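You operate a simulated robot arm through the tools that you are given. There is no shell and no other tool. Be economical: measure what you need, move in short steps, check, and stop when the job is done.

The job below is to be done with a simulated robot arm. You get a single attempt, and the scene is never put back.

JOB
Use the 40 mm cube to set the bar with the yellow post.
Fine: lock the ram first and leave it locked; grey cube on the slide beside the die, bar pushed in till it holds the cube against the die, yellow knob locked, then the cube on the tray bench. Set down upright: grey cube.

Only the result counts: the job must be done as asked and must still hold three seconds after the hand-in. Knocking over, shifting, dropping, spilling or breaking anything else fails it.

ROBOT AND FRAMES
A 7-joint arm with a two-finger parallel gripper, hanging from a carriage that runs on a gantry, over the field with the corners [-2.163, 0.714], [-2.156, -0.566], [0.144, -0.554], [0.137, 0.726] (x, y) and turns from -354 to 334 degrees about z. Base frame: it is fixed where the carriage stands at the start and does not move with it; the origin is on the floor, on the carriage's upright axis, x ahead of it, y to its left, z up; the surface under the hand at the start is at about z = 0.85. Readings come in m, degrees, newtons and seconds.
With the tool pointing down near the work surface it reaches from about 0.26 to 0.7 m from the robot's upright axis, wherever it stands. Its first joint turns from -143.0 to 143.0 degrees. Places, roughly: bar with a blue post [0.8, -0.6, 0.9]; bar with a yellow post [0.8, -0.2, 0.9]; blue knob [0.8, -0.6, 0.9]; lock lever [0.8, -0.3, 1.3]; top of the taped tray bench [0.7, -0.4, 0.8]; yellow knob [0.8, -0.2, 0.9]. Payload 1.57 kg.
The TCP is the grasp point between the finger pads, 0.03 m short of the fingertips. In the tool frame z runs along the fingers and y along their closing line. Largest opening 0.11 m; finger width 0.024, thickness 0.012; the body of the gripper, 0.048 by 0.112 m, starts 0.078 m behind the TCP.
Orientation is that of the tool frame in the base frame, as a unit quaternion [w, x, y, z]. With the fingers straight down and closing along the base's y, the tool's x points along the base's -x, its y along +y and its z along -z.

CONTROLS
- The arm moves only by the tool jog_arm. Its argument "moves" is a list of rows, each an object of numbers (a shift or turn left out is 0, a gripper value left out holds the last): "hand": the opening, from 0 (shut) to 1 (fully open); "dx", "dy", "dz": the shift along the tool's x, y, z in units of 500 mm (1.0 is 500 mm); "wx", "wy", "wz": the turn, a rotation vector about the tool's x, y, z in units of 45 degrees (1.0 is 45 degrees). In form: [{"hand": .., "dx": .., "dy": .., "dz": .., "wx": .., "wy": .., "wz": ..}, ...]. A call has 1 to 10 rows; each row is the pose to reach, as a shift and turn from the pose commanded when the call began, along the tool's axes at that moment. A call with a number of a shift or a turn outside -1 to 1 is refused whole. Each row takes 0.2 s and may step no farther than 0.05 m and 8.6 degrees from the row before; otherwise, or with a gripper value out of range, the whole call is refused. A pose out of reach is approached as far as the arm can. The call stops where the force on the tool passes 90 N (or 10 N more than at its start, if that is more) or the arm is blocked; 0.2 s more then pass. The fingers move at their own pace (about 0.045 m/s each) and stop on an object; they squeeze with about 29 N. The grip force told is the motor's: it shows also when the fingers shut on nothing. Time passes only in rows, and 0.2 s behind the last, so rows that repeat a pose let the fingers close. It gives the time, the measured TCP pose, the force on the tool (base axes), the opening and the grip force at its end, in the units of the frame above (readings bear some noise), with the torque about the TCP (base axes, N m) and any sound that the robot's microphone picked up.
- Cameras (640 x 400 px; columns grow to the right, rows downward): "scene" is now at [0.2553, -0.0425, 1.8327]; the picture's right is [-0.78, -0.62, 0.00], its down [-0.58, 0.73, -0.36] and it looks along [0.23, -0.28, -0.93] (base axes); focal length 268 px, centre (320, 200). "wrist" rides on the gripper at [0.07, 0.016, -0.141] in the tool frame; the picture's right is [-0.23, 0.97, 0.00], its down [-0.85, -0.20, -0.48] and it looks along [-0.47, -0.11, 0.88] (tool axes); focal length 222 px, centre (320, 200). There is no depth. A picture from a camera that has moved, and an enlarged one, comes with that camera's place and axes in the base frame and with its lens.
- camera(camera): a new picture of that camera. It takes no simulated time.
- raise_lower(by): slides the trunk up (or, below 0, down) by that many m; the arm and the scene camera ride with it, the base frame stays. It gives what a move gives, with no picture.
- steer(legs): drives the robot by 1 to 6 legs, each [ahead, left, turn to the left] in m, m and degrees, along the robot's own axes; the way and the turn of a leg run together, so that a leg with both is an arc; at most 1.5 m and 180 degrees a leg. The arm and the cameras ride along, it lands a little off, and it stops where it bumps. It keeps to its track: a leg is cut to what the track allows. It gives what a move gives.
- pan_tilt(pan, tilt): turns the head with the scene camera to pan (to the left, within 155 degrees either way) and tilt (down, from -29 to 69), counted from straight ahead of the robot. It gives what a move gives.
- inspect(camera, box): a new picture of the part [left, top, right, bottom] of that camera's present view, enlarged. It takes no simulated time.
- hand_in(): hands the job in; it is judged then, once.

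Go step by step. Nothing tells you exact positions but the pictures and the camera data: compare them with the known pose of the tool, close in by small moves and look again before you grip or let go. The budget is 120 turns and 78 pictures, counting those below and the enlarged ones. Unless the task says otherwise, let go and move clear before handing in, and close with one line.

The tools are called after ">>>" by a JSON object that holds its "api" and its "payload". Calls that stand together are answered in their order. jog_arm: Moves the arm, as the interface text tells. Its arguments: {"type":"object","properties":{"moves":{"type":"array","items":{"type":"object","properties":{"hand":{"type":"number"},"dx":{"type":"number"},"dy":{"type":"number"},"dz":{"type":"number"},"wx":{"type":"number"},"wy":{"type":"number"},"wz":{"type":"number"}}}}},"required":["moves"]} The other tools are called the same way: raise_lower (by) slides the trunk up or down; steer (legs) drives the base; pan_tilt (pan, tilt) turns the head that bears the scene camera; camera (camera) takes a picture; inspect (camera, box) takes an enlarged picture of a part of a camera's view; hand_in () hands the job in.

At the start:

```text
clock: 0.0
tool_pos: [0.6205, -0.2136, 1.0004]
orientation: [0.0, 0.0, 1.0, -0.001]
force: [-0.8, 0.7, 0.4]
torque: [0.03, 0.0, 0.03]
finger_gap: 0.11
finger_force: 0.1
trunk travel left (down, up): [-0.525, 0.07]
robot x, y, heading: [-0.0029, 0.0028, 0.1]
head pan, tilt: [-51.4, 68.8]
```

scene: 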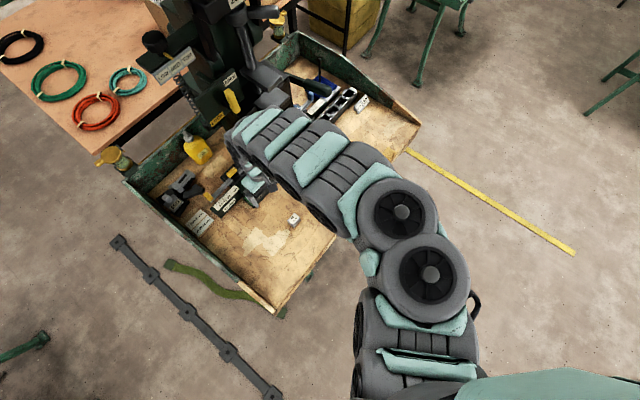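
wrist: 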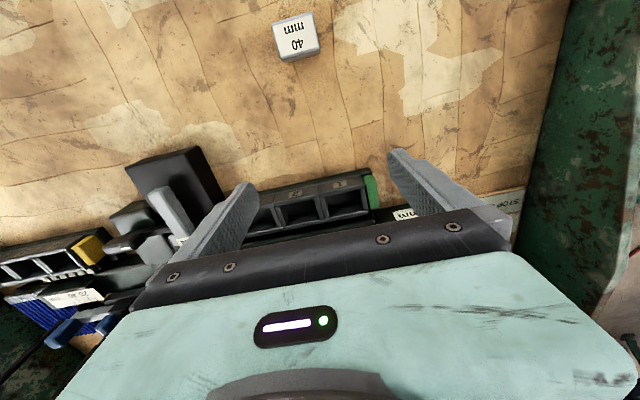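

I see a bench with a press, a 40 mm cube in front of the hand and stops on a slide. I'll look closer first.

>>> {"api": "inspect", "payload": {"camera": "scene", "box": [100, 0, 420, 200]}}

>>> {"api": "inspect", "payload": {"camera": "scene", "box": [140, 110, 340, 270]}}

```text
2.00 times, centred on (260, 100) of scene
camera zoom: at [0.2553, -0.0425, 1.8327], right [-0.78, -0.62, 0.0], down [-0.58, 0.73, -0.36], along [0.23, -0.28, -0.93], focal length 536 px, centre (440, 400)
```

zoom: 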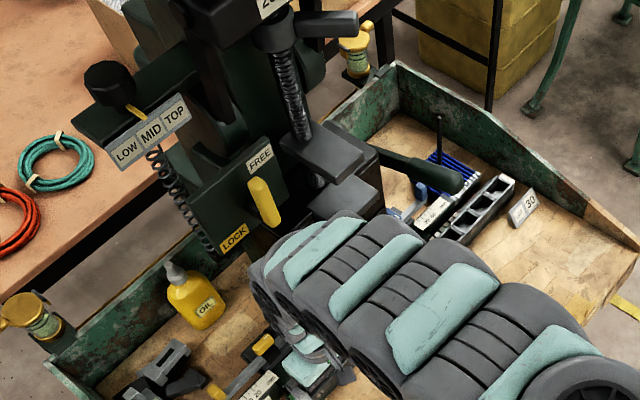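

```text
2.50 times, centred on (240, 190) of scene
camera zoom: at [0.2553, -0.0425, 1.8327], right [-0.78, -0.62, 0.0], down [-0.58, 0.73, -0.36], along [0.23, -0.28, -0.93], focal length 670 px, centre (520, 225)
```

zoom: 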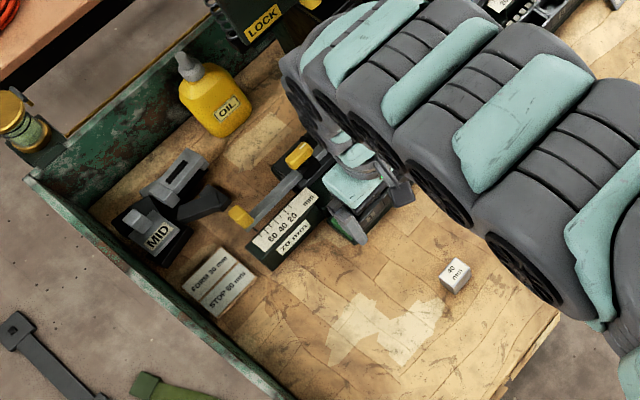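

The arm hides the slide, so I'll back the carriage off and turn the head for a better view.

>>> {"api": "raise_lower", "payload": {"by": 0.07}}

>>> {"api": "steer", "payload": {"legs": [[-0.35, 0, 0], [0, 0.4, 0]]}}

>>> {"api": "pan_tilt", "payload": {"pan": -30, "tilt": 50}}

>>> {"api": "camera", "payload": {"camera": "scene"}}

>>> {"api": "camera", "payload": {"camera": "wrist"}}

```text
clock: 1.1
tool_pos: [0.6204, -0.2144, 1.0697]
orientation: [-0.001, 0.0, 1.0, 0.0]
force: [0.1, 0.7, -0.1]
torque: [-0.01, 0.0, 0.01]
finger_gap: 0.11
finger_force: 0.0
trunk travel left (down, up): [-0.595, 0.0]
robot x, y, heading: [0.0023, 0.001, -0.1]
head pan, tilt: [-51.4, 68.8]
```

```text
clock: 5.5
tool_pos: [0.2678, 0.1858, 1.069]
orientation: [0.0, 0.006, 1.0, 0.001]
force: [-0.4, 0.1, -0.2]
torque: [-0.01, 0.0, 0.0]
finger_gap: 0.11
finger_force: 0.0
trunk travel left (down, up): [-0.595, 0.0]
robot x, y, heading: [-0.3464, 0.407, -0.4]
head pan, tilt: [-51.4, 68.8]
```

```text
clock: 6.3
tool_pos: [0.2658, 0.1877, 1.0706]
orientation: [0.0, 0.006, 1.0, 0.0]
force: [0.2, 0.7, -0.2]
torque: [-0.02, 0.0, -0.02]
finger_gap: 0.1099
finger_force: 0.0
trunk travel left (down, up): [-0.595, 0.0]
robot x, y, heading: [-0.3526, 0.405, -0.6]
head pan, tilt: [-30.0, 50.0]
```

```text
73 pictures are left
camera scene: at [-0.065, 0.3661, 1.9246], right [-0.51, -0.86, 0.0], down [-0.66, 0.39, -0.64], along [0.55, -0.33, -0.77], focal length 268 px, centre (320, 200)
```

scene: 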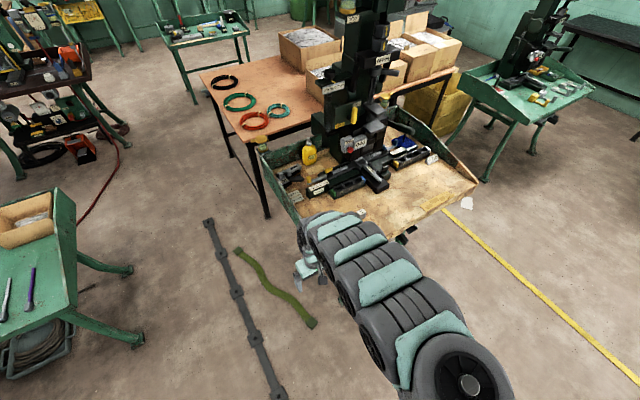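

```text
72 pictures are left
camera wrist: at [0.1966, 0.2028, 1.211], right [0.24, 0.97, 0.0], down [0.85, -0.21, 0.48], along [0.46, -0.11, -0.88], focal length 222 px, centre (320, 200)
```

wrist: 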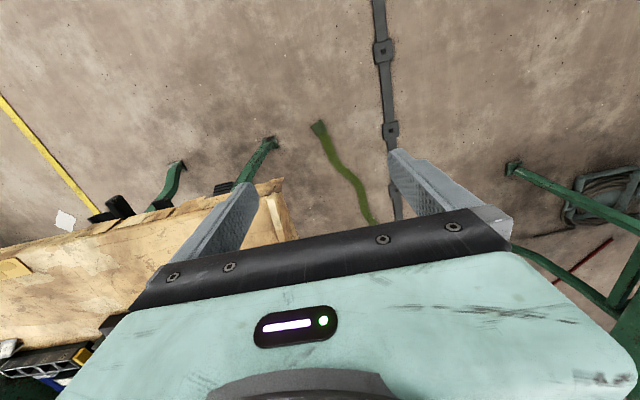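

The slide is visible now; I'll zoom in on it.

>>> {"api": "inspect", "payload": {"camera": "scene", "box": [260, 90, 480, 228]}}

>>> {"api": "inspect", "payload": {"camera": "scene", "box": [295, 135, 395, 205]}}

>>> {"api": "inspect", "payload": {"camera": "scene", "box": [330, 60, 450, 190]}}

```text
2.90 times, centred on (370, 159) of scene
camera zoom: at [-0.065, 0.3661, 1.9246], right [-0.51, -0.86, 0.0], down [-0.66, 0.39, -0.64], along [0.55, -0.33, -0.77], focal length 777 px, centre (175, 319)
```

zoom: 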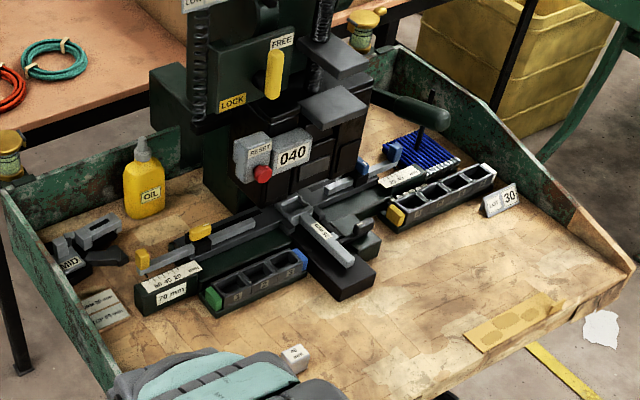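

```text
5.71 times, centred on (345, 170) of scene
camera zoom: at [-0.065, 0.3661, 1.9246], right [-0.51, -0.86, 0.0], down [-0.66, 0.39, -0.64], along [0.55, -0.33, -0.77], focal length 1532 px, centre (177, 371)
```

zoom: 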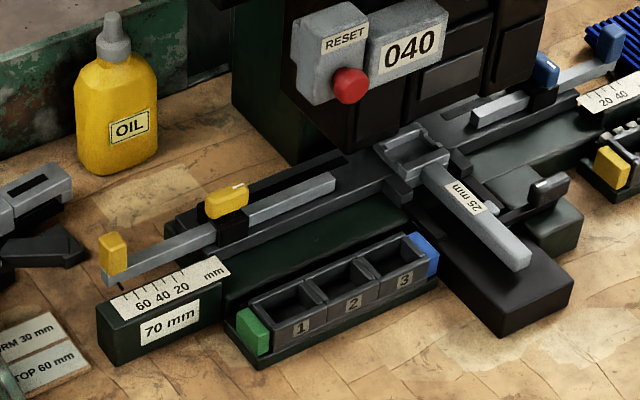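

```text
3.08 times, centred on (390, 125) of scene
camera zoom: at [-0.065, 0.3661, 1.9246], right [-0.51, -0.86, 0.0], down [-0.66, 0.39, -0.64], along [0.55, -0.33, -0.77], focal length 825 px, centre (105, 431)
```

zoom: 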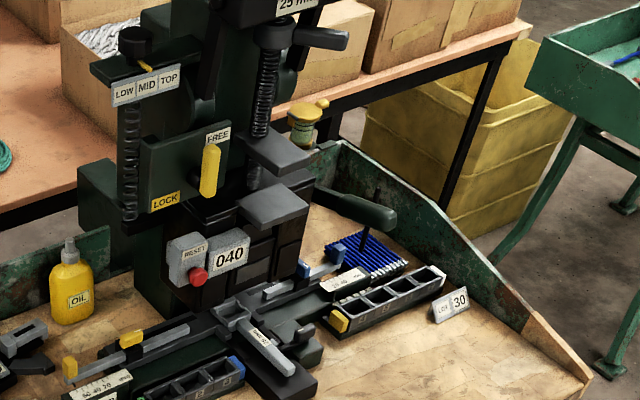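

The lock lever stands vertical by FREE at about (0.80, -0.31, 1.17–1.25), with LOCK to its left. I'll turn the hand to point forward here in free air before approaching.

>>> {"api": "jog_arm", "payload": {"moves": [{"hand": 0, "wy": -0.16, "dz": -0.05}, {"wy": -0.33, "dz": -0.1}, {"wy": -0.5, "dz": -0.15}, {"wy": -0.66, "dz": -0.2}, {"wy": -0.83, "dz": -0.25}, {"wy": -1, "dz": -0.26}]}}

>>> {"api": "jog_arm", "payload": {"moves": [{"hand": 0, "wy": -0.16}, {"wy": -0.33}, {"wy": -0.5}, {"wy": -0.66}, {"wy": -0.83}, {"wy": -1}]}}

>>> {"api": "camera", "payload": {"camera": "wrist"}}

```text
clock: 7.7
tool_pos: [0.4112, 0.1555, 1.1762]
orientation: [0.383, 0.004, 0.924, -0.003]
force: [1.3, -2.3, 1.3]
torque: [0.14, 0.07, 0.13]
finger_gap: 0.0
finger_force: 7.4
out of reach, approached as far as the arm can: row 2, 3, 4, 5, 6
trunk travel left (down, up): [-0.595, 0.0]
robot x, y, heading: [-0.3516, 0.4033, -0.4]
head pan, tilt: [-30.0, 50.0]
```

```text
clock: 9.3
tool_pos: [0.3825, 0.0356, 1.2195]
orientation: [0.68, -0.09, 0.72, -0.104]
force: [-0.6, -1.4, 1.4]
torque: [-0.02, 0.05, 0.14]
finger_gap: 0.0
finger_force: 21.4
out of reach, approached as far as the arm can: row 1, 2, 3, 4, 5
trunk travel left (down, up): [-0.595, 0.0]
robot x, y, heading: [-0.3498, 0.4054, -0.8]
head pan, tilt: [-30.0, 50.0]
stopped in row 6: the arm was blocked; the commanded pose is now the measured one
```

```text
68 pictures are left
camera wrist: at [0.2378, 0.0356, 1.154], right [0.02, 1.0, -0.05], down [-0.43, 0.05, 0.9], along [0.9, 0.0, 0.43], focal length 222 px, centre (320, 200)
```

wrist: 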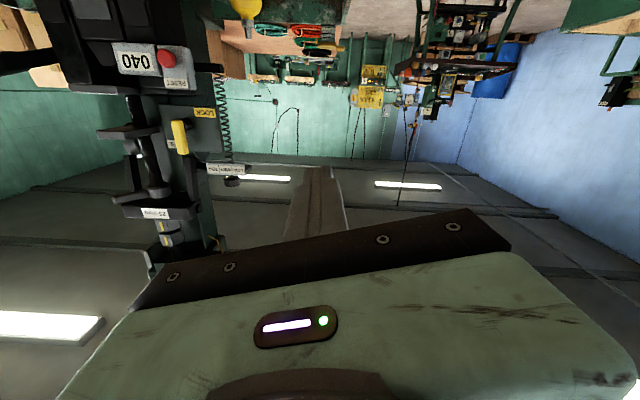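

The hand now points forward (rolled ~16°), which is fine for pushing. I'll drive nearer the lever and look.

>>> {"api": "steer", "payload": {"legs": [[0.26, -0.37, 0]]}}

>>> {"api": "camera", "payload": {"camera": "wrist"}}

>>> {"api": "camera", "payload": {"camera": "scene"}}

```text
clock: 12.1
tool_pos: [0.6449, -0.3314, 1.2182]
orientation: [0.681, -0.092, 0.719, -0.1]
force: [0.5, -0.7, 0.0]
torque: [0.0, -0.01, -0.04]
finger_gap: 0.0
finger_force: 21.2
trunk travel left (down, up): [-0.595, 0.0]
robot x, y, heading: [-0.0892, 0.0305, -0.4]
head pan, tilt: [-30.0, 50.0]
```

```text
67 pictures are left
camera wrist: at [0.4993, -0.3324, 1.153], right [0.02, 1.0, -0.04], down [-0.43, 0.05, 0.9], along [0.9, 0.0, 0.43], focal length 222 px, centre (320, 200)
```

wrist: 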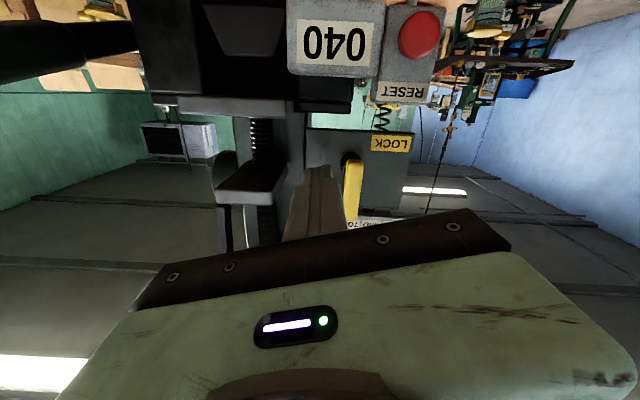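

```text
66 pictures are left
camera scene: at [0.1939, -0.0076, 1.9247], right [-0.51, -0.86, 0.0], down [-0.66, 0.39, -0.64], along [0.55, -0.33, -0.77], focal length 268 px, centre (320, 200)
```

scene: 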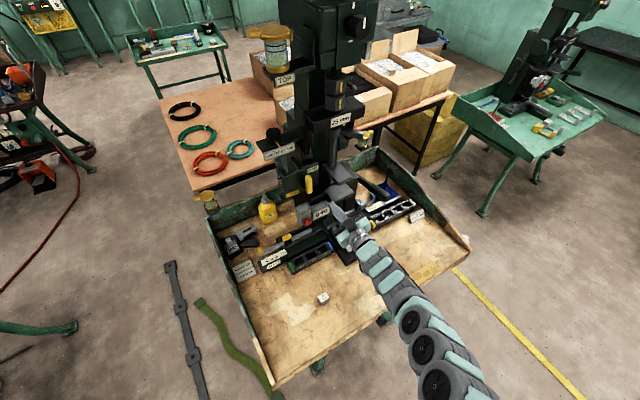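

>>> {"api": "inspect", "payload": {"camera": "scene", "box": [250, 120, 390, 220]}}

>>> {"api": "inspect", "payload": {"camera": "wrist", "box": [280, 90, 440, 240]}}

```text
4.00 times, centred on (320, 170) of scene
camera zoom: at [0.1939, -0.0076, 1.9247], right [-0.51, -0.86, 0.0], down [-0.66, 0.39, -0.64], along [0.55, -0.33, -0.77], focal length 1072 px, centre (320, 320)
```

zoom: 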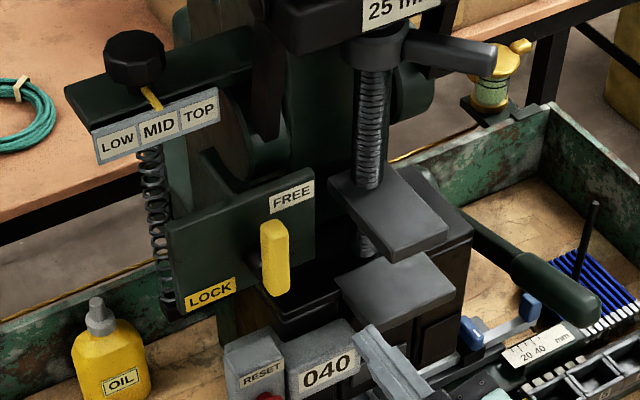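

```text
2.67 times, centred on (360, 165) of wrist
camera zoom: at [0.4993, -0.3324, 1.153], right [0.02, 1.0, -0.04], down [-0.43, 0.05, 0.9], along [0.9, 0.0, 0.43], focal length 592 px, centre (213, 293)
```

zoom: 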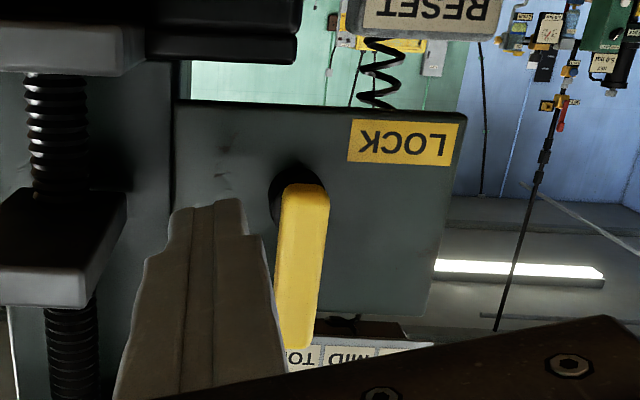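

The lever pivots at its lower end (hub ≈ (0.77, -0.295, 1.215), tip ≈ z 1.30). I'll raise the fingers beside its upper end first, short of it in x.

>>> {"api": "jog_arm", "payload": {"moves": [{"hand": 0, "dx": -0.06, "dy": -0.022, "dz": -0.003}, {"dx": -0.122, "dy": -0.045, "dz": -0.006}, {"dx": -0.122, "dy": -0.045, "dz": -0.006}]}}

>>> {"api": "inspect", "payload": {"camera": "wrist", "box": [220, 90, 440, 240]}}

>>> {"api": "inspect", "payload": {"camera": "scene", "box": [250, 120, 390, 220]}}

```text
clock: 12.9
tool_pos: [0.6443, -0.3366, 1.2822]
orientation: [0.682, -0.091, 0.719, -0.099]
force: [0.1, 1.0, -0.5]
torque: [-0.01, -0.02, 0.03]
finger_gap: 0.0
finger_force: 21.6
trunk travel left (down, up): [-0.595, 0.0]
robot x, y, heading: [-0.0944, 0.0306, -0.6]
head pan, tilt: [-30.0, 50.0]
```

```text
2.67 times, centred on (330, 165) of wrist
camera zoom: at [0.4988, -0.3373, 1.2177], right [0.02, 1.0, -0.04], down [-0.43, 0.05, 0.9], along [0.9, 0.0, 0.43], focal length 592 px, centre (293, 293)
```

zoom: 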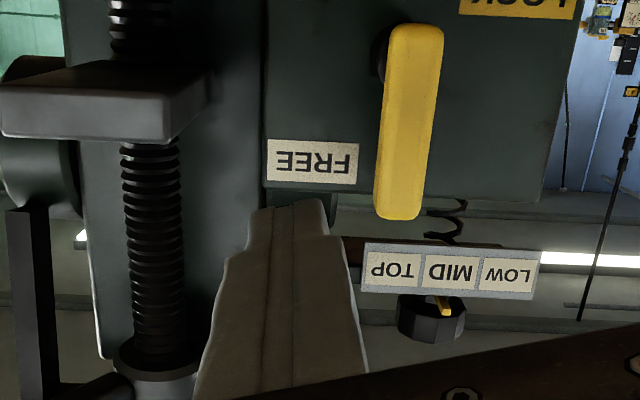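

```text
4.00 times, centred on (320, 170) of scene
camera zoom: at [0.194, -0.0077, 1.9247], right [-0.51, -0.86, 0.0], down [-0.66, 0.39, -0.64], along [0.55, -0.33, -0.77], focal length 1072 px, centre (320, 320)
```

zoom: 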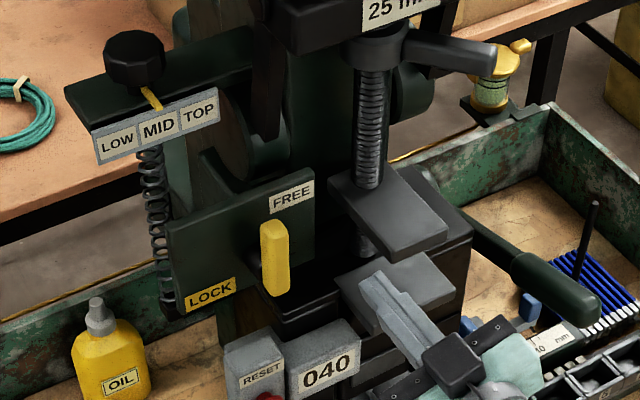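

Panel face is at x ≈ 0.778 and lever front ≈ 0.745. I'll advance so the tips reach x ≈ 0.766 right of the lever.

>>> {"api": "jog_arm", "payload": {"moves": [{"dz": 0.08}, {"dz": 0.16}, {"dz": 0.178}, {"dz": 0.178}]}}

>>> {"api": "inspect", "payload": {"camera": "wrist", "box": [220, 60, 440, 240]}}

>>> {"api": "inspect", "payload": {"camera": "scene", "box": [250, 120, 390, 220]}}

```text
clock: 13.9
tool_pos: [0.7359, -0.3385, 1.2784]
orientation: [0.681, -0.092, 0.719, -0.1]
force: [1.1, 0.4, 0.8]
torque: [0.02, 0.04, -0.05]
finger_gap: 0.0004
finger_force: 21.1
trunk travel left (down, up): [-0.595, 0.0]
robot x, y, heading: [-0.0895, 0.0292, -0.5]
head pan, tilt: [-30.0, 50.0]
```

```text
2.22 times, centred on (330, 150) of wrist
camera zoom: at [0.5896, -0.3385, 1.2132], right [0.01, 1.0, -0.04], down [-0.43, 0.05, 0.9], along [0.9, 0.01, 0.43], focal length 494 px, centre (298, 311)
```

zoom: 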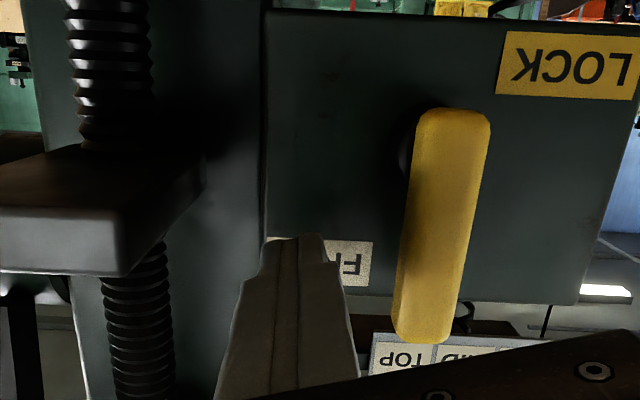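

```text
4.00 times, centred on (320, 170) of scene
camera zoom: at [0.1941, -0.0074, 1.9247], right [-0.51, -0.86, 0.0], down [-0.66, 0.39, -0.64], along [0.55, -0.32, -0.77], focal length 1072 px, centre (320, 320)
```

zoom: 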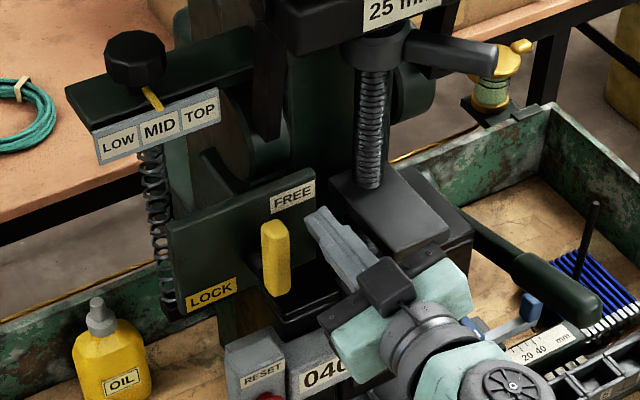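

Fingers are right of the lever. Now sweep the arc toward LOCK.

>>> {"api": "jog_arm", "payload": {"moves": [{"dx": -0.012, "dy": 0.029}, {"dx": -0.028, "dy": 0.05}, {"dx": -0.04, "dy": 0.075}, {"dx": -0.043, "dy": 0.102}, {"dx": -0.04, "dy": 0.129}, {"dx": -0.031, "dy": 0.154}, {"dx": -0.014, "dy": 0.176}, {"dx": 0, "dy": 0.186}]}}

>>> {"api": "inspect", "payload": {"camera": "wrist", "box": [220, 60, 440, 240]}}

>>> {"api": "inspect", "payload": {"camera": "scene", "box": [250, 120, 390, 220]}}

```text
clock: 15.7
tool_pos: [0.7361, -0.2517, 1.2592]
orientation: [0.684, -0.092, 0.717, -0.102]
force: [-17.1, 2.2, 26.3]
torque: [0.19, -0.5, 0.16]
finger_gap: 0.0001
finger_force: 21.1
trunk travel left (down, up): [-0.595, 0.0]
robot x, y, heading: [-0.0924, 0.0337, -0.4]
head pan, tilt: [-30.0, 50.0]
```

```text
2.22 times, centred on (330, 150) of wrist
camera zoom: at [0.5904, -0.2519, 1.1928], right [0.02, 1.0, -0.04], down [-0.44, 0.05, 0.9], along [0.9, 0.0, 0.44], focal length 494 px, centre (298, 311)
```

zoom: 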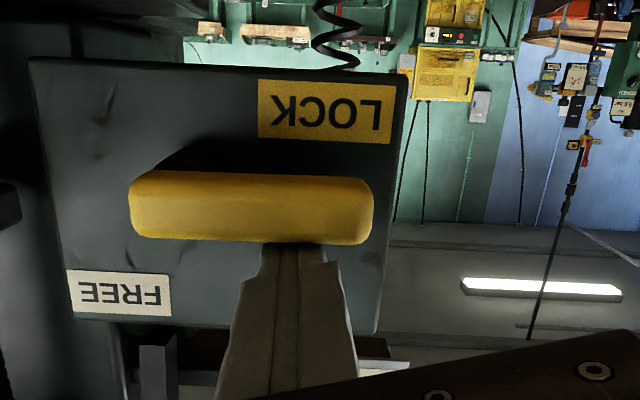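

```text
4.00 times, centred on (320, 170) of scene
camera zoom: at [0.1938, -0.0079, 1.9255], right [-0.51, -0.86, 0.0], down [-0.66, 0.39, -0.64], along [0.55, -0.33, -0.77], focal length 1072 px, centre (320, 320)
```

zoom: 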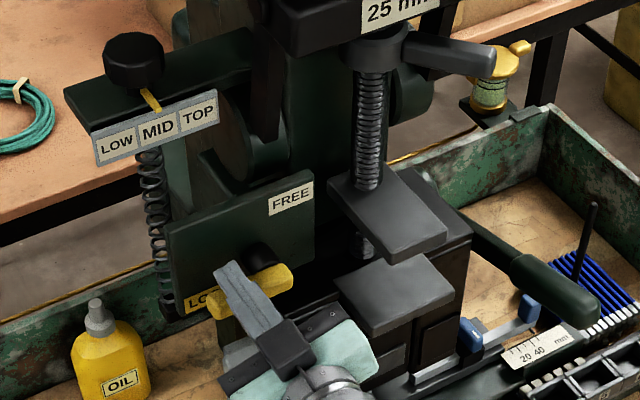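

The lever is horizontal by LOCK and against its stop. Backing off upward then away.

>>> {"api": "jog_arm", "payload": {"moves": [{"dx": -0.03}, {"dx": -0.04, "dz": -0.06}, {"dx": -0.04, "dz": -0.15}, {"dx": -0.04, "dz": -0.24}, {"dx": -0.04, "dz": -0.3}]}}

>>> {"api": "inspect", "payload": {"camera": "scene", "box": [250, 120, 390, 220]}}

```text
clock: 16.9
tool_pos: [0.5819, -0.2418, 1.2787]
orientation: [0.681, -0.091, 0.72, -0.1]
force: [0.7, 0.0, 0.8]
torque: [0.03, 0.07, -0.01]
finger_gap: 0.0
finger_force: 21.8
trunk travel left (down, up): [-0.595, 0.0]
robot x, y, heading: [-0.0926, 0.0292, -0.4]
head pan, tilt: [-30.0, 50.0]
```

```text
4.00 times, centred on (320, 170) of scene
camera zoom: at [0.194, -0.0076, 1.9247], right [-0.51, -0.86, 0.0], down [-0.66, 0.39, -0.64], along [0.55, -0.33, -0.77], focal length 1072 px, centre (320, 320)
```

zoom: 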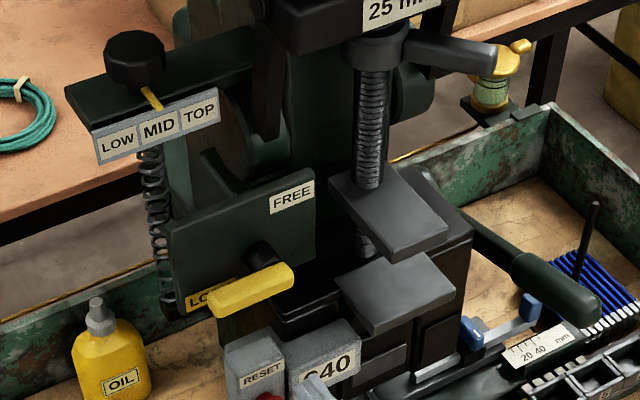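

Ram is locked. Now I'll turn the hand back to pointing straight down.

>>> {"api": "jog_arm", "payload": {"moves": [{"wx": -0.023, "wy": 0.16, "wz": 0.021, "dx": 0.03, "dy": 0.009}, {"wx": -0.047, "wy": 0.319, "wz": 0.043, "dx": 0.06, "dy": 0.018}, {"wx": -0.07, "wy": 0.479, "wz": 0.064, "dx": 0.1, "dy": 0.027}, {"wx": -0.093, "wy": 0.639, "wz": 0.085, "dx": 0.13, "dy": 0.036}, {"wx": -0.117, "wy": 0.798, "wz": 0.107, "dx": 0.16, "dy": 0.045}, {"wx": -0.14, "wy": 0.958, "wz": 0.128, "dx": 0.2, "dy": 0.054}]}}

>>> {"api": "jog_arm", "payload": {"moves": [{"wx": -0.023, "wy": 0.16, "wz": 0.021}, {"wx": -0.047, "wy": 0.319, "wz": 0.043}, {"wx": -0.07, "wy": 0.479, "wz": 0.064}, {"wx": -0.093, "wy": 0.639, "wz": 0.085}, {"wx": -0.117, "wy": 0.798, "wz": 0.107}, {"wx": -0.14, "wy": 0.958, "wz": 0.128}]}}

>>> {"api": "camera", "payload": {"camera": "wrist"}}

```text
clock: 18.3
tool_pos: [0.5784, -0.2403, 1.1755]
orientation: [0.367, -0.049, 0.927, -0.055]
force: [-1.2, -0.5, 0.0]
torque: [0.04, -0.04, 0.01]
finger_gap: 0.0
finger_force: 21.9
trunk travel left (down, up): [-0.595, 0.0]
robot x, y, heading: [-0.0941, 0.0335, -0.6]
head pan, tilt: [-30.0, 50.0]
```

```text
clock: 19.7
tool_pos: [0.5787, -0.2412, 1.1759]
orientation: [-0.001, 0.0, 1.0, -0.001]
force: [-0.5, -0.4, -1.5]
torque: [0.01, -0.06, 0.01]
finger_gap: 0.0
finger_force: 21.8
trunk travel left (down, up): [-0.595, 0.0]
robot x, y, heading: [-0.0917, 0.0332, -0.5]
head pan, tilt: [-30.0, 50.0]
```

```text
56 pictures are left
camera wrist: at [0.5095, -0.2252, 1.3166], right [0.23, 0.97, 0.0], down [0.86, -0.2, 0.48], along [0.46, -0.11, -0.88], focal length 222 px, centre (320, 200)
```

wrist: 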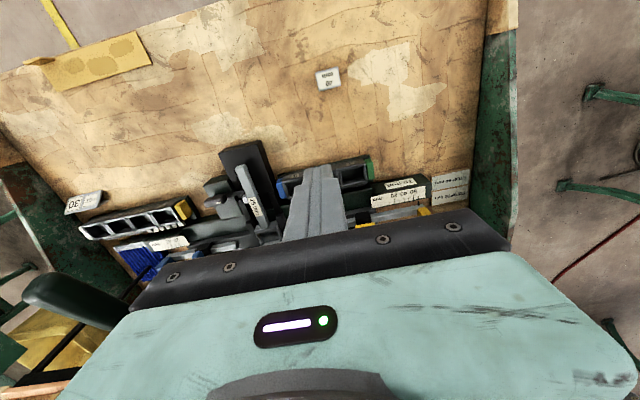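

Hand is vertical again. Cube is at about (0.508, -0.212, top ≈0.89). I'll zoom on slide and cube.

>>> {"api": "inspect", "payload": {"camera": "wrist", "box": [180, 130, 480, 250]}}

>>> {"api": "inspect", "payload": {"camera": "wrist", "box": [288, 50, 368, 100]}}

>>> {"api": "inspect", "payload": {"camera": "scene", "box": [220, 190, 360, 290]}}

```text
2.13 times, centred on (330, 190) of wrist
camera zoom: at [0.5095, -0.2252, 1.3166], right [0.23, 0.97, 0.0], down [0.86, -0.2, 0.48], along [0.46, -0.11, -0.88], focal length 474 px, centre (299, 221)
```

zoom: 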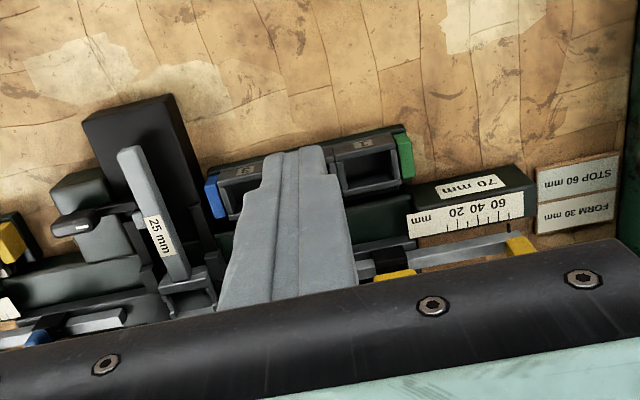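

```text
8.00 times, centred on (328, 75) of wrist
camera zoom: at [0.5095, -0.2252, 1.3166], right [0.23, 0.97, 0.0], down [0.86, -0.2, 0.48], along [0.46, -0.11, -0.88], focal length 1777 px, centre (256, 1200)
```

zoom: 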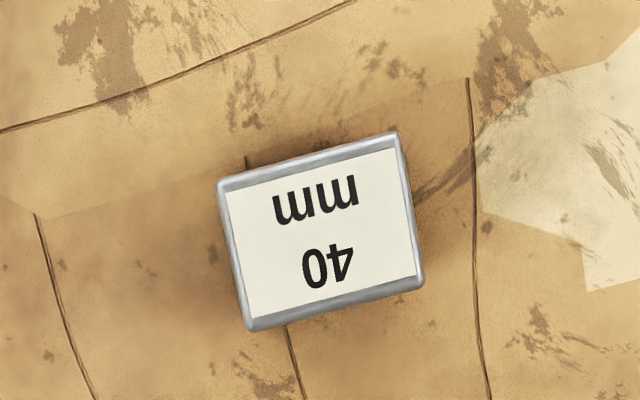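

```text
4.00 times, centred on (290, 240) of scene
camera zoom: at [0.1939, -0.0077, 1.9246], right [-0.51, -0.86, 0.0], down [-0.66, 0.39, -0.64], along [0.55, -0.33, -0.77], focal length 1072 px, centre (440, 40)
```

zoom: 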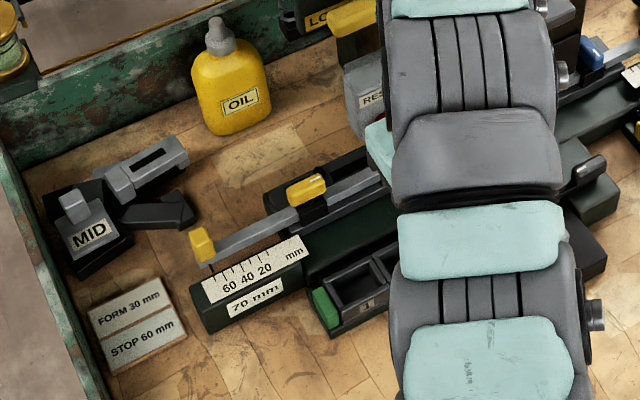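

Rail is parallel to y (front edge x ≈ 0.735), cube is nearly square to the axes. I'll step left to get the arm out of the scene camera's line and study the slide.

>>> {"api": "steer", "payload": {"legs": [[0.05, 0.45, 0]]}}

>>> {"api": "pan_tilt", "payload": {"pan": -48, "tilt": 50}}

>>> {"api": "camera", "payload": {"camera": "scene"}}

```text
clock: 22.4
tool_pos: [0.6331, 0.2104, 1.1767]
orientation: [0.0, -0.006, 1.0, -0.001]
force: [0.2, -0.2, 0.3]
torque: [0.02, -0.03, 0.01]
finger_gap: 0.0
finger_force: 21.2
trunk travel left (down, up): [-0.595, 0.0]
robot x, y, heading: [-0.041, 0.4775, 0.3]
head pan, tilt: [-30.0, 50.0]
```

```text
clock: 23.2
tool_pos: [0.6335, 0.2095, 1.176]
orientation: [0.001, -0.006, 1.0, 0.0]
force: [-0.2, -0.4, -0.8]
torque: [0.02, 0.02, 0.01]
finger_gap: 0.0
finger_force: 20.8
trunk travel left (down, up): [-0.595, 0.0]
robot x, y, heading: [-0.04, 0.4753, 0.3]
head pan, tilt: [-48.0, 50.0]
```

```text
52 pictures are left
camera scene: at [0.2298, 0.4215, 1.9247], right [-0.74, -0.67, 0.0], down [-0.52, 0.57, -0.64], along [0.43, -0.48, -0.77], focal length 268 px, centre (320, 200)
```

scene: 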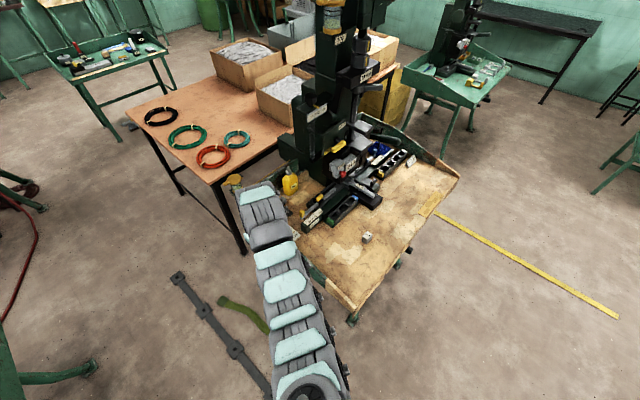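

>>> {"api": "inspect", "payload": {"camera": "scene", "box": [295, 150, 395, 235]}}

>>> {"api": "inspect", "payload": {"camera": "scene", "box": [310, 165, 365, 205]}}

```text
4.71 times, centred on (345, 192) of scene
camera zoom: at [0.2298, 0.4215, 1.9247], right [-0.74, -0.67, 0.0], down [-0.52, 0.57, -0.64], along [0.43, -0.48, -0.77], focal length 1261 px, centre (202, 235)
```

zoom: 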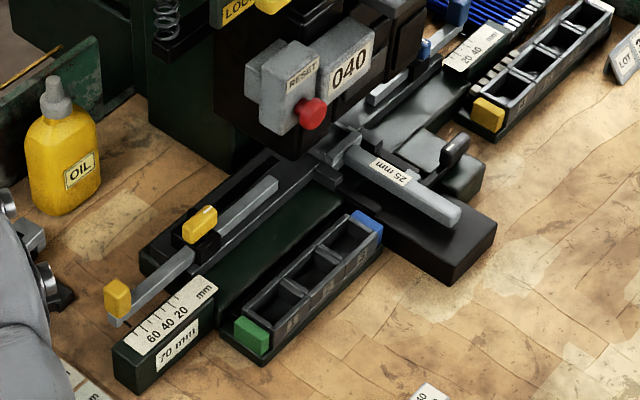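

```text
10.00 times, centred on (338, 185) of scene
camera zoom: at [0.2298, 0.4215, 1.9247], right [-0.74, -0.67, 0.0], down [-0.52, 0.57, -0.64], along [0.43, -0.48, -0.77], focal length 2680 px, centre (145, 350)
```

zoom: 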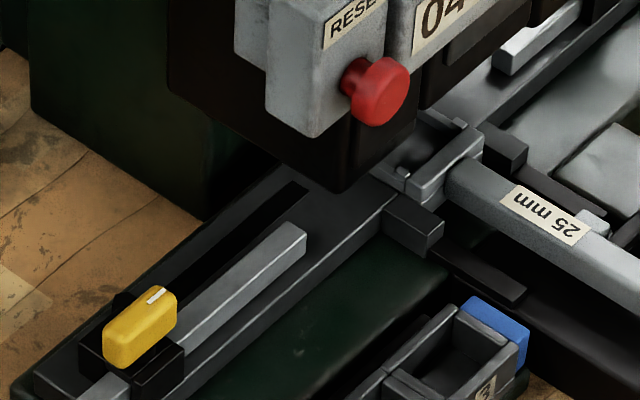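

The slide, die and bar look as follows: bar end ≈ (0.80, -0.33, 0.90), die side ≈ y -0.40, with the press body overhanging. I need a lower vantage, so I'll lower the trunk here (hand is clear of the bench to the left).

>>> {"api": "raise_lower", "payload": {"by": -0.38}}

>>> {"api": "pan_tilt", "payload": {"pan": -50, "tilt": 35}}

>>> {"api": "camera", "payload": {"camera": "scene"}}

```text
clock: 26.9
tool_pos: [0.6333, 0.2103, 0.7959]
orientation: [0.001, -0.006, 1.0, -0.001]
force: [0.2, 0.2, 0.1]
torque: [-0.01, 0.02, -0.03]
finger_gap: 0.0001
finger_force: 20.9
trunk travel left (down, up): [-0.215, 0.38]
robot x, y, heading: [-0.0466, 0.4775, 0.2]
head pan, tilt: [-48.0, 50.0]
```

```text
clock: 27.6
tool_pos: [0.6342, 0.2097, 0.7958]
orientation: [0.001, -0.006, 1.0, -0.001]
force: [-0.3, -0.2, -0.4]
torque: [0.01, 0.02, 0.0]
finger_gap: 0.0
finger_force: 21.3
trunk travel left (down, up): [-0.215, 0.38]
robot x, y, heading: [-0.0431, 0.4799, 0.1]
head pan, tilt: [-50.0, 35.0]
```

```text
49 pictures are left
camera scene: at [0.2349, 0.4112, 1.5664], right [-0.76, -0.65, 0.0], down [-0.37, 0.44, -0.82], along [0.53, -0.62, -0.57], focal length 268 px, centre (320, 200)
```

scene: 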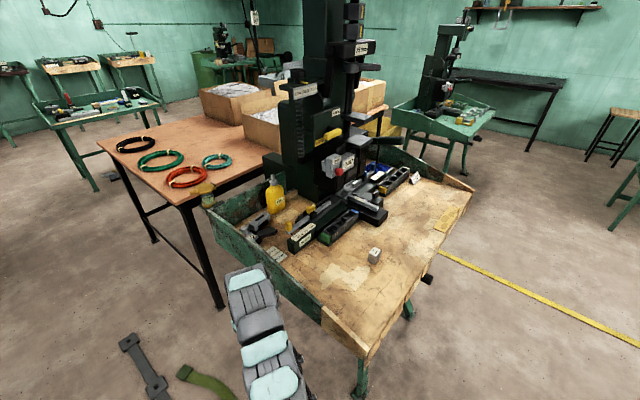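

>>> {"api": "inspect", "payload": {"camera": "scene", "box": [280, 150, 400, 250]}}

>>> {"api": "inspect", "payload": {"camera": "scene", "box": [300, 170, 370, 225]}}

```text
4.00 times, centred on (340, 200) of scene
camera zoom: at [0.2349, 0.4112, 1.5664], right [-0.76, -0.65, 0.0], down [-0.37, 0.44, -0.82], along [0.53, -0.62, -0.57], focal length 1072 px, centre (240, 200)
```

zoom: 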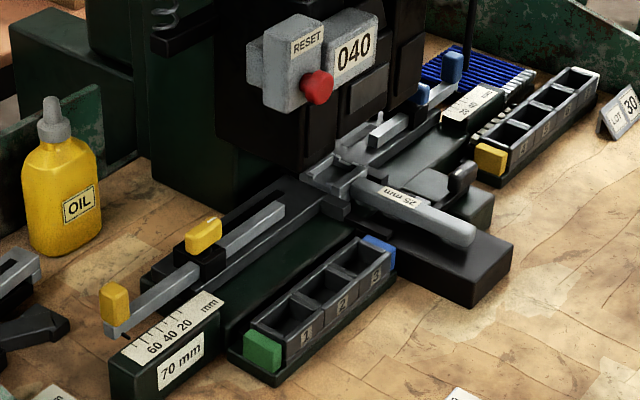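

```text
7.27 times, centred on (335, 198) of scene
camera zoom: at [0.2349, 0.4112, 1.5664], right [-0.76, -0.65, 0.0], down [-0.37, 0.44, -0.82], along [0.53, -0.62, -0.57], focal length 1949 px, centre (211, 218)
```

zoom: 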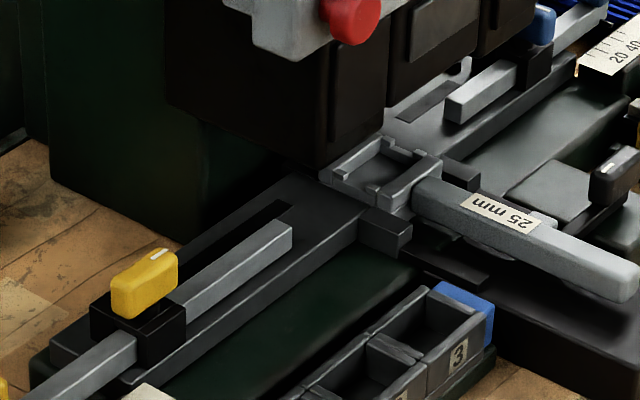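

The cube has to go into the gap between bar end and die, partly under the ram. To judge this I want a low, frontal view: back off, turn right, and bring the camera in front of the bench.

>>> {"api": "steer", "payload": {"legs": [[-0.4, 0, 0], [0, 0, -90], [0.38, 0.5, 0]]}}

>>> {"api": "raise_lower", "payload": {"by": -0.15}}

>>> {"api": "pan_tilt", "payload": {"pan": 75, "tilt": 28}}

>>> {"api": "camera", "payload": {"camera": "scene"}}

```text
clock: 37.1
tool_pos: [-0.2242, -0.586, 0.7967]
orientation: [0.0, 0.708, 0.706, -0.001]
force: [-0.1, -0.5, 0.1]
torque: [0.02, 0.02, 0.01]
finger_gap: 0.0002
finger_force: 21.0
trunk travel left (down, up): [-0.215, 0.38]
robot x, y, heading: [0.0513, 0.0865, -90.6]
head pan, tilt: [-50.0, 35.0]
```

```text
clock: 38.8
tool_pos: [-0.2235, -0.5861, 0.6469]
orientation: [0.0, 0.707, 0.707, -0.002]
force: [0.2, 0.7, -0.4]
torque: [-0.02, -0.05, -0.01]
finger_gap: 0.0
finger_force: 21.3
trunk travel left (down, up): [-0.065, 0.53]
robot x, y, heading: [0.0499, 0.0864, -90.6]
head pan, tilt: [-50.0, 35.0]
```

```text
clock: 40.9
tool_pos: [-0.2238, -0.5869, 0.6465]
orientation: [0.0, 0.707, 0.707, -0.001]
force: [-0.1, 0.8, -0.1]
torque: [-0.02, 0.01, -0.02]
finger_gap: 0.0001
finger_force: 21.6
trunk travel left (down, up): [-0.065, 0.53]
robot x, y, heading: [0.0516, 0.0854, -90.4]
head pan, tilt: [75.0, 28.0]
```

```text
46 pictures are left
camera scene: at [0.137, -0.1566, 1.4274], right [-0.27, -0.96, 0.0], down [-0.45, 0.13, -0.88], along [0.85, -0.24, -0.47], focal length 268 px, centre (320, 200)
```

scene: 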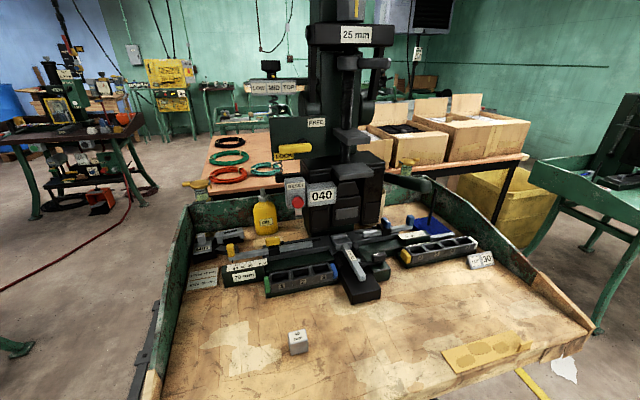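

>>> {"api": "inspect", "payload": {"camera": "scene", "box": [215, 175, 415, 305]}}

>>> {"api": "inspect", "payload": {"camera": "scene", "box": [290, 205, 390, 270]}}

```text
3.08 times, centred on (315, 240) of scene
camera zoom: at [0.137, -0.1566, 1.4274], right [-0.27, -0.96, 0.0], down [-0.45, 0.13, -0.88], along [0.85, -0.24, -0.47], focal length 825 px, centre (335, 77)
```

zoom: 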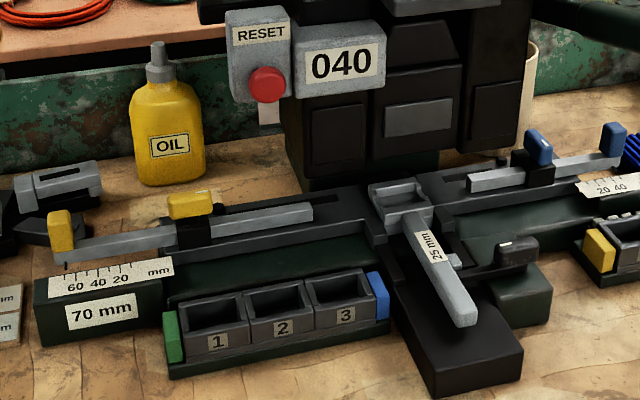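

```text
6.15 times, centred on (340, 238) of scene
camera zoom: at [0.137, -0.1566, 1.4274], right [-0.27, -0.96, 0.0], down [-0.45, 0.13, -0.88], along [0.85, -0.24, -0.47], focal length 1649 px, centre (197, -31)
```

zoom: 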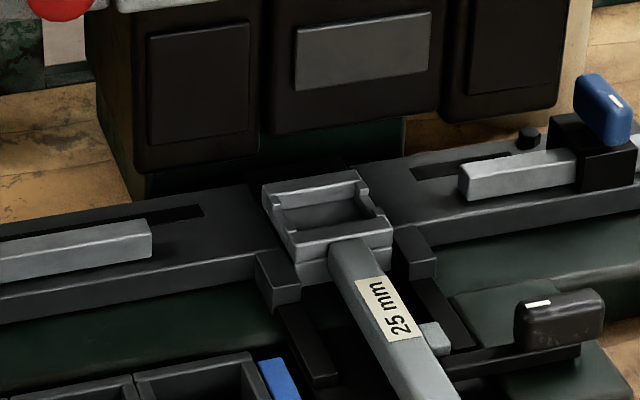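

Now it's clear: slide top z ≈ 0.898, die's left face y ≈ -0.383, bar end y ≈ -0.315 (gap 70 mm), ram box overhangs x > 0.76 at z > 0.975. So the cube should go in with the hand pitched ~30° from horizontal, from the front. I'll go back to heading 0 and set that pose.

>>> {"api": "inspect", "payload": {"camera": "scene", "box": [225, 225, 305, 280]}}

>>> {"api": "raise_lower", "payload": {"by": 0.3}}

>>> {"api": "steer", "payload": {"legs": [[0, -0.45, 0], [0, 0, 90.4]]}}

>>> {"api": "jog_arm", "payload": {"moves": [{"hand": 0, "wy": -0.16, "dz": -0.02}, {"wy": -0.33, "dz": -0.04}, {"wy": -0.5, "dz": -0.05}, {"wy": -0.66, "dz": -0.05}, {"wy": -0.83, "dz": -0.05}, {"wy": -1, "dz": -0.05}]}}

>>> {"api": "jog_arm", "payload": {"moves": [{"hand": 0, "wy": -0.167}, {"wy": -0.333}, {"wy": -0.333}]}}

```text
7.27 times, centred on (265, 252) of scene
camera zoom: at [0.137, -0.1566, 1.4274], right [-0.27, -0.96, 0.0], down [-0.45, 0.13, -0.88], along [0.85, -0.24, -0.47], focal length 1949 px, centre (720, -182)
```

zoom: 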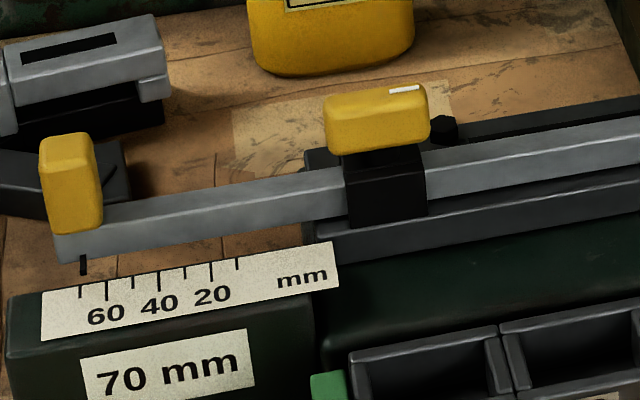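

```text
clock: 43.9
tool_pos: [-0.2237, -0.5856, 0.9457]
orientation: [0.0, 0.707, 0.707, -0.001]
force: [0.3, -0.2, -0.8]
torque: [0.02, 0.0, 0.02]
finger_gap: 0.0001
finger_force: 21.7
trunk travel left (down, up): [-0.365, 0.23]
robot x, y, heading: [0.0496, 0.0882, -90.5]
head pan, tilt: [75.0, 28.0]
```

```text
clock: 50.5
tool_pos: [0.2865, -0.1558, 0.9469]
orientation: [0.001, -0.023, 1.0, -0.001]
force: [-0.2, 0.1, -0.3]
torque: [-0.01, 0.0, 0.0]
finger_gap: 0.0002
finger_force: 20.8
trunk travel left (down, up): [-0.365, 0.23]
robot x, y, heading: [-0.398, 0.0885, 2.1]
head pan, tilt: [75.0, 28.0]
```

```text
clock: 51.9
tool_pos: [0.2867, -0.1554, 0.9714]
orientation: [0.383, -0.021, 0.923, 0.008]
force: [0.6, -0.7, 0.6]
torque: [-0.01, 0.03, -0.03]
finger_gap: 0.0
finger_force: 21.8
trunk travel left (down, up): [-0.365, 0.23]
robot x, y, heading: [-0.4027, 0.0867, 1.8]
head pan, tilt: [75.0, 28.0]
```

```text
clock: 52.7
tool_pos: [0.2846, -0.154, 0.9729]
orientation: [0.501, -0.02, 0.865, 0.01]
force: [0.7, 0.2, -1.2]
torque: [-0.04, 0.0, 0.01]
finger_gap: 0.0
finger_force: 21.3
trunk travel left (down, up): [-0.365, 0.23]
robot x, y, heading: [-0.4006, 0.087, 2.3]
head pan, tilt: [75.0, 28.0]
```

Pose set at 30° pitch. Now square the heading and close in on the cube, open hand.

>>> {"api": "steer", "payload": {"legs": [[0, 0, -2.1]]}}

>>> {"api": "steer", "payload": {"legs": [[0.11, -0.033, 0]]}}

>>> {"api": "raise_lower", "payload": {"by": -0.06}}

>>> {"api": "jog_arm", "payload": {"moves": [{"hand": 0.75}, {"hand": 0.75}, {"hand": 0.75}, {"hand": 0.75}, {"hand": 0.75}]}}

>>> {"api": "camera", "payload": {"camera": "wrist"}}

```text
clock: 53.5
tool_pos: [0.2773, -0.1788, 0.9703]
orientation: [0.5, -0.004, 0.866, 0.002]
force: [0.7, 0.2, 1.2]
torque: [0.01, 0.02, 0.03]
finger_gap: 0.0
finger_force: 21.0
trunk travel left (down, up): [-0.365, 0.23]
robot x, y, heading: [-0.3961, 0.0898, 0.3]
head pan, tilt: [75.0, 28.0]
```

```text
clock: 54.7
tool_pos: [0.3846, -0.2135, 0.9715]
orientation: [0.501, -0.005, 0.866, 0.001]
force: [-0.3, 0.9, -0.2]
torque: [0.0, -0.01, -0.03]
finger_gap: 0.0
finger_force: 21.4
trunk travel left (down, up): [-0.365, 0.23]
robot x, y, heading: [-0.2914, 0.0508, 0.1]
head pan, tilt: [75.0, 28.0]
```

```text
clock: 55.7
tool_pos: [0.3837, -0.2139, 0.9122]
orientation: [0.5, -0.004, 0.866, 0.001]
force: [0.0, 0.0, 0.1]
torque: [0.01, 0.0, -0.01]
finger_gap: 0.0
finger_force: 21.4
trunk travel left (down, up): [-0.305, 0.29]
robot x, y, heading: [-0.2899, 0.0528, -0.1]
head pan, tilt: [75.0, 28.0]
```

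```text
clock: 56.9
tool_pos: [0.3849, -0.2129, 0.9119]
orientation: [0.5, -0.004, 0.866, 0.001]
force: [0.5, 0.2, -0.1]
torque: [-0.01, -0.03, -0.05]
finger_gap: 0.0822
finger_force: 0.1
trunk travel left (down, up): [-0.305, 0.29]
robot x, y, heading: [-0.2945, 0.059, 0.2]
head pan, tilt: [75.0, 28.0]
```

```text
42 pictures are left
camera wrist: at [0.2258, -0.1985, 0.9212], right [0.11, 0.98, 0.2], down [0.01, -0.2, 0.98], along [0.99, -0.1, -0.03], focal length 222 px, centre (320, 200)
```

wrist: 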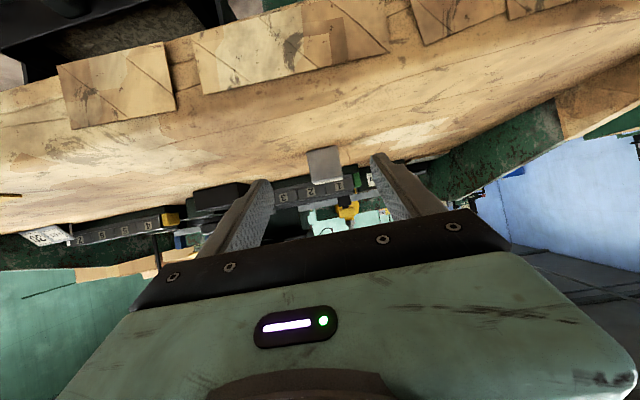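

The cube lies centred between the open fingers. Lower, then slide forward around it and check.

>>> {"api": "jog_arm", "payload": {"moves": [{"dx": 0.048, "dz": 0.028}, {"dx": 0.008, "dz": 0.095}, {"dx": -0.03, "dz": 0.165}, {"dx": -0.0615, "dz": 0.2185}, {"dx": -0.0615, "dz": 0.2185}]}}

>>> {"api": "pan_tilt", "payload": {"pan": -15, "tilt": 50}}

>>> {"api": "camera", "payload": {"camera": "wrist"}}

>>> {"api": "camera", "payload": {"camera": "scene"}}

```text
clock: 58.1
tool_pos: [0.4941, -0.2124, 0.8839]
orientation: [0.501, -0.004, 0.866, 0.001]
force: [0.9, -0.1, -0.1]
torque: [-0.02, 0.01, 0.05]
finger_gap: 0.0825
finger_force: 0.0
trunk travel left (down, up): [-0.305, 0.29]
robot x, y, heading: [-0.2895, 0.0502, 0.0]
head pan, tilt: [75.0, 28.0]
```

```text
clock: 59.7
tool_pos: [0.4939, -0.2128, 0.8843]
orientation: [0.501, -0.004, 0.865, 0.001]
force: [0.6, 0.2, 0.3]
torque: [0.02, -0.02, 0.01]
finger_gap: 0.0826
finger_force: 0.0
trunk travel left (down, up): [-0.305, 0.29]
robot x, y, heading: [-0.2927, 0.0571, -0.1]
head pan, tilt: [-15.0, 50.0]
```

```text
41 pictures are left
camera wrist: at [0.3359, -0.1981, 0.8938], right [0.11, 0.98, 0.2], down [0.01, -0.2, 0.98], along [0.99, -0.1, -0.03], focal length 222 px, centre (320, 200)
```

wrist: 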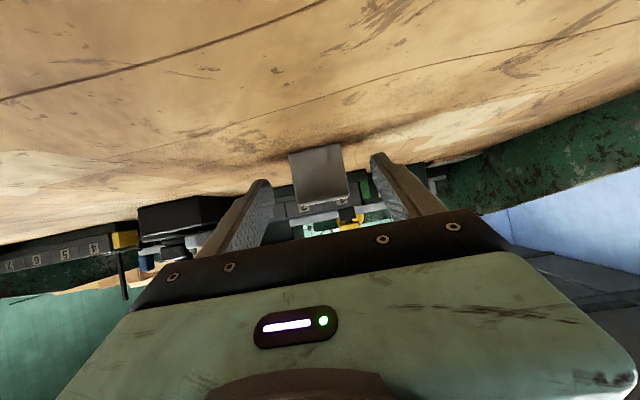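

```text
40 pictures are left
camera scene: at [0.0036, 0.0368, 1.6347], right [-0.26, -0.97, 0.0], down [-0.74, 0.2, -0.64], along [0.62, -0.17, -0.77], focal length 268 px, centre (320, 200)
```

scene: 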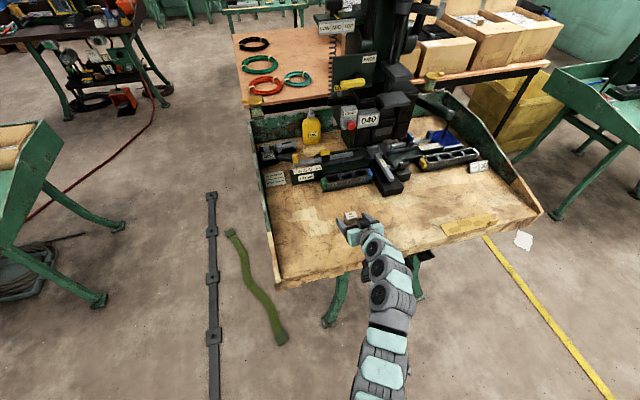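

>>> {"api": "inspect", "payload": {"camera": "scene", "box": [325, 195, 395, 245]}}

```text
8.00 times, centred on (360, 220) of scene
camera zoom: at [0.0036, 0.0368, 1.6347], right [-0.26, -0.97, 0.0], down [-0.74, 0.2, -0.64], along [0.62, -0.17, -0.77], focal length 2144 px, centre (0, 40)
```

zoom: 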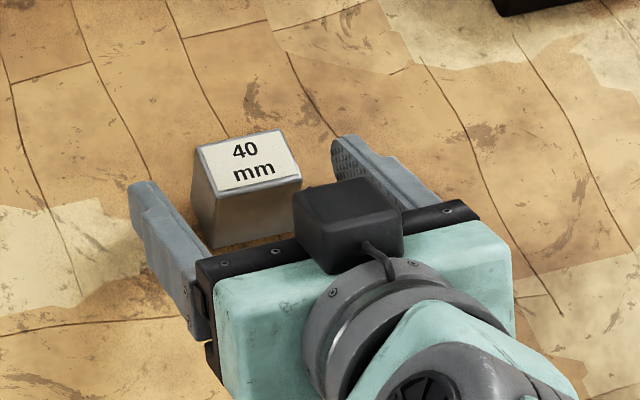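

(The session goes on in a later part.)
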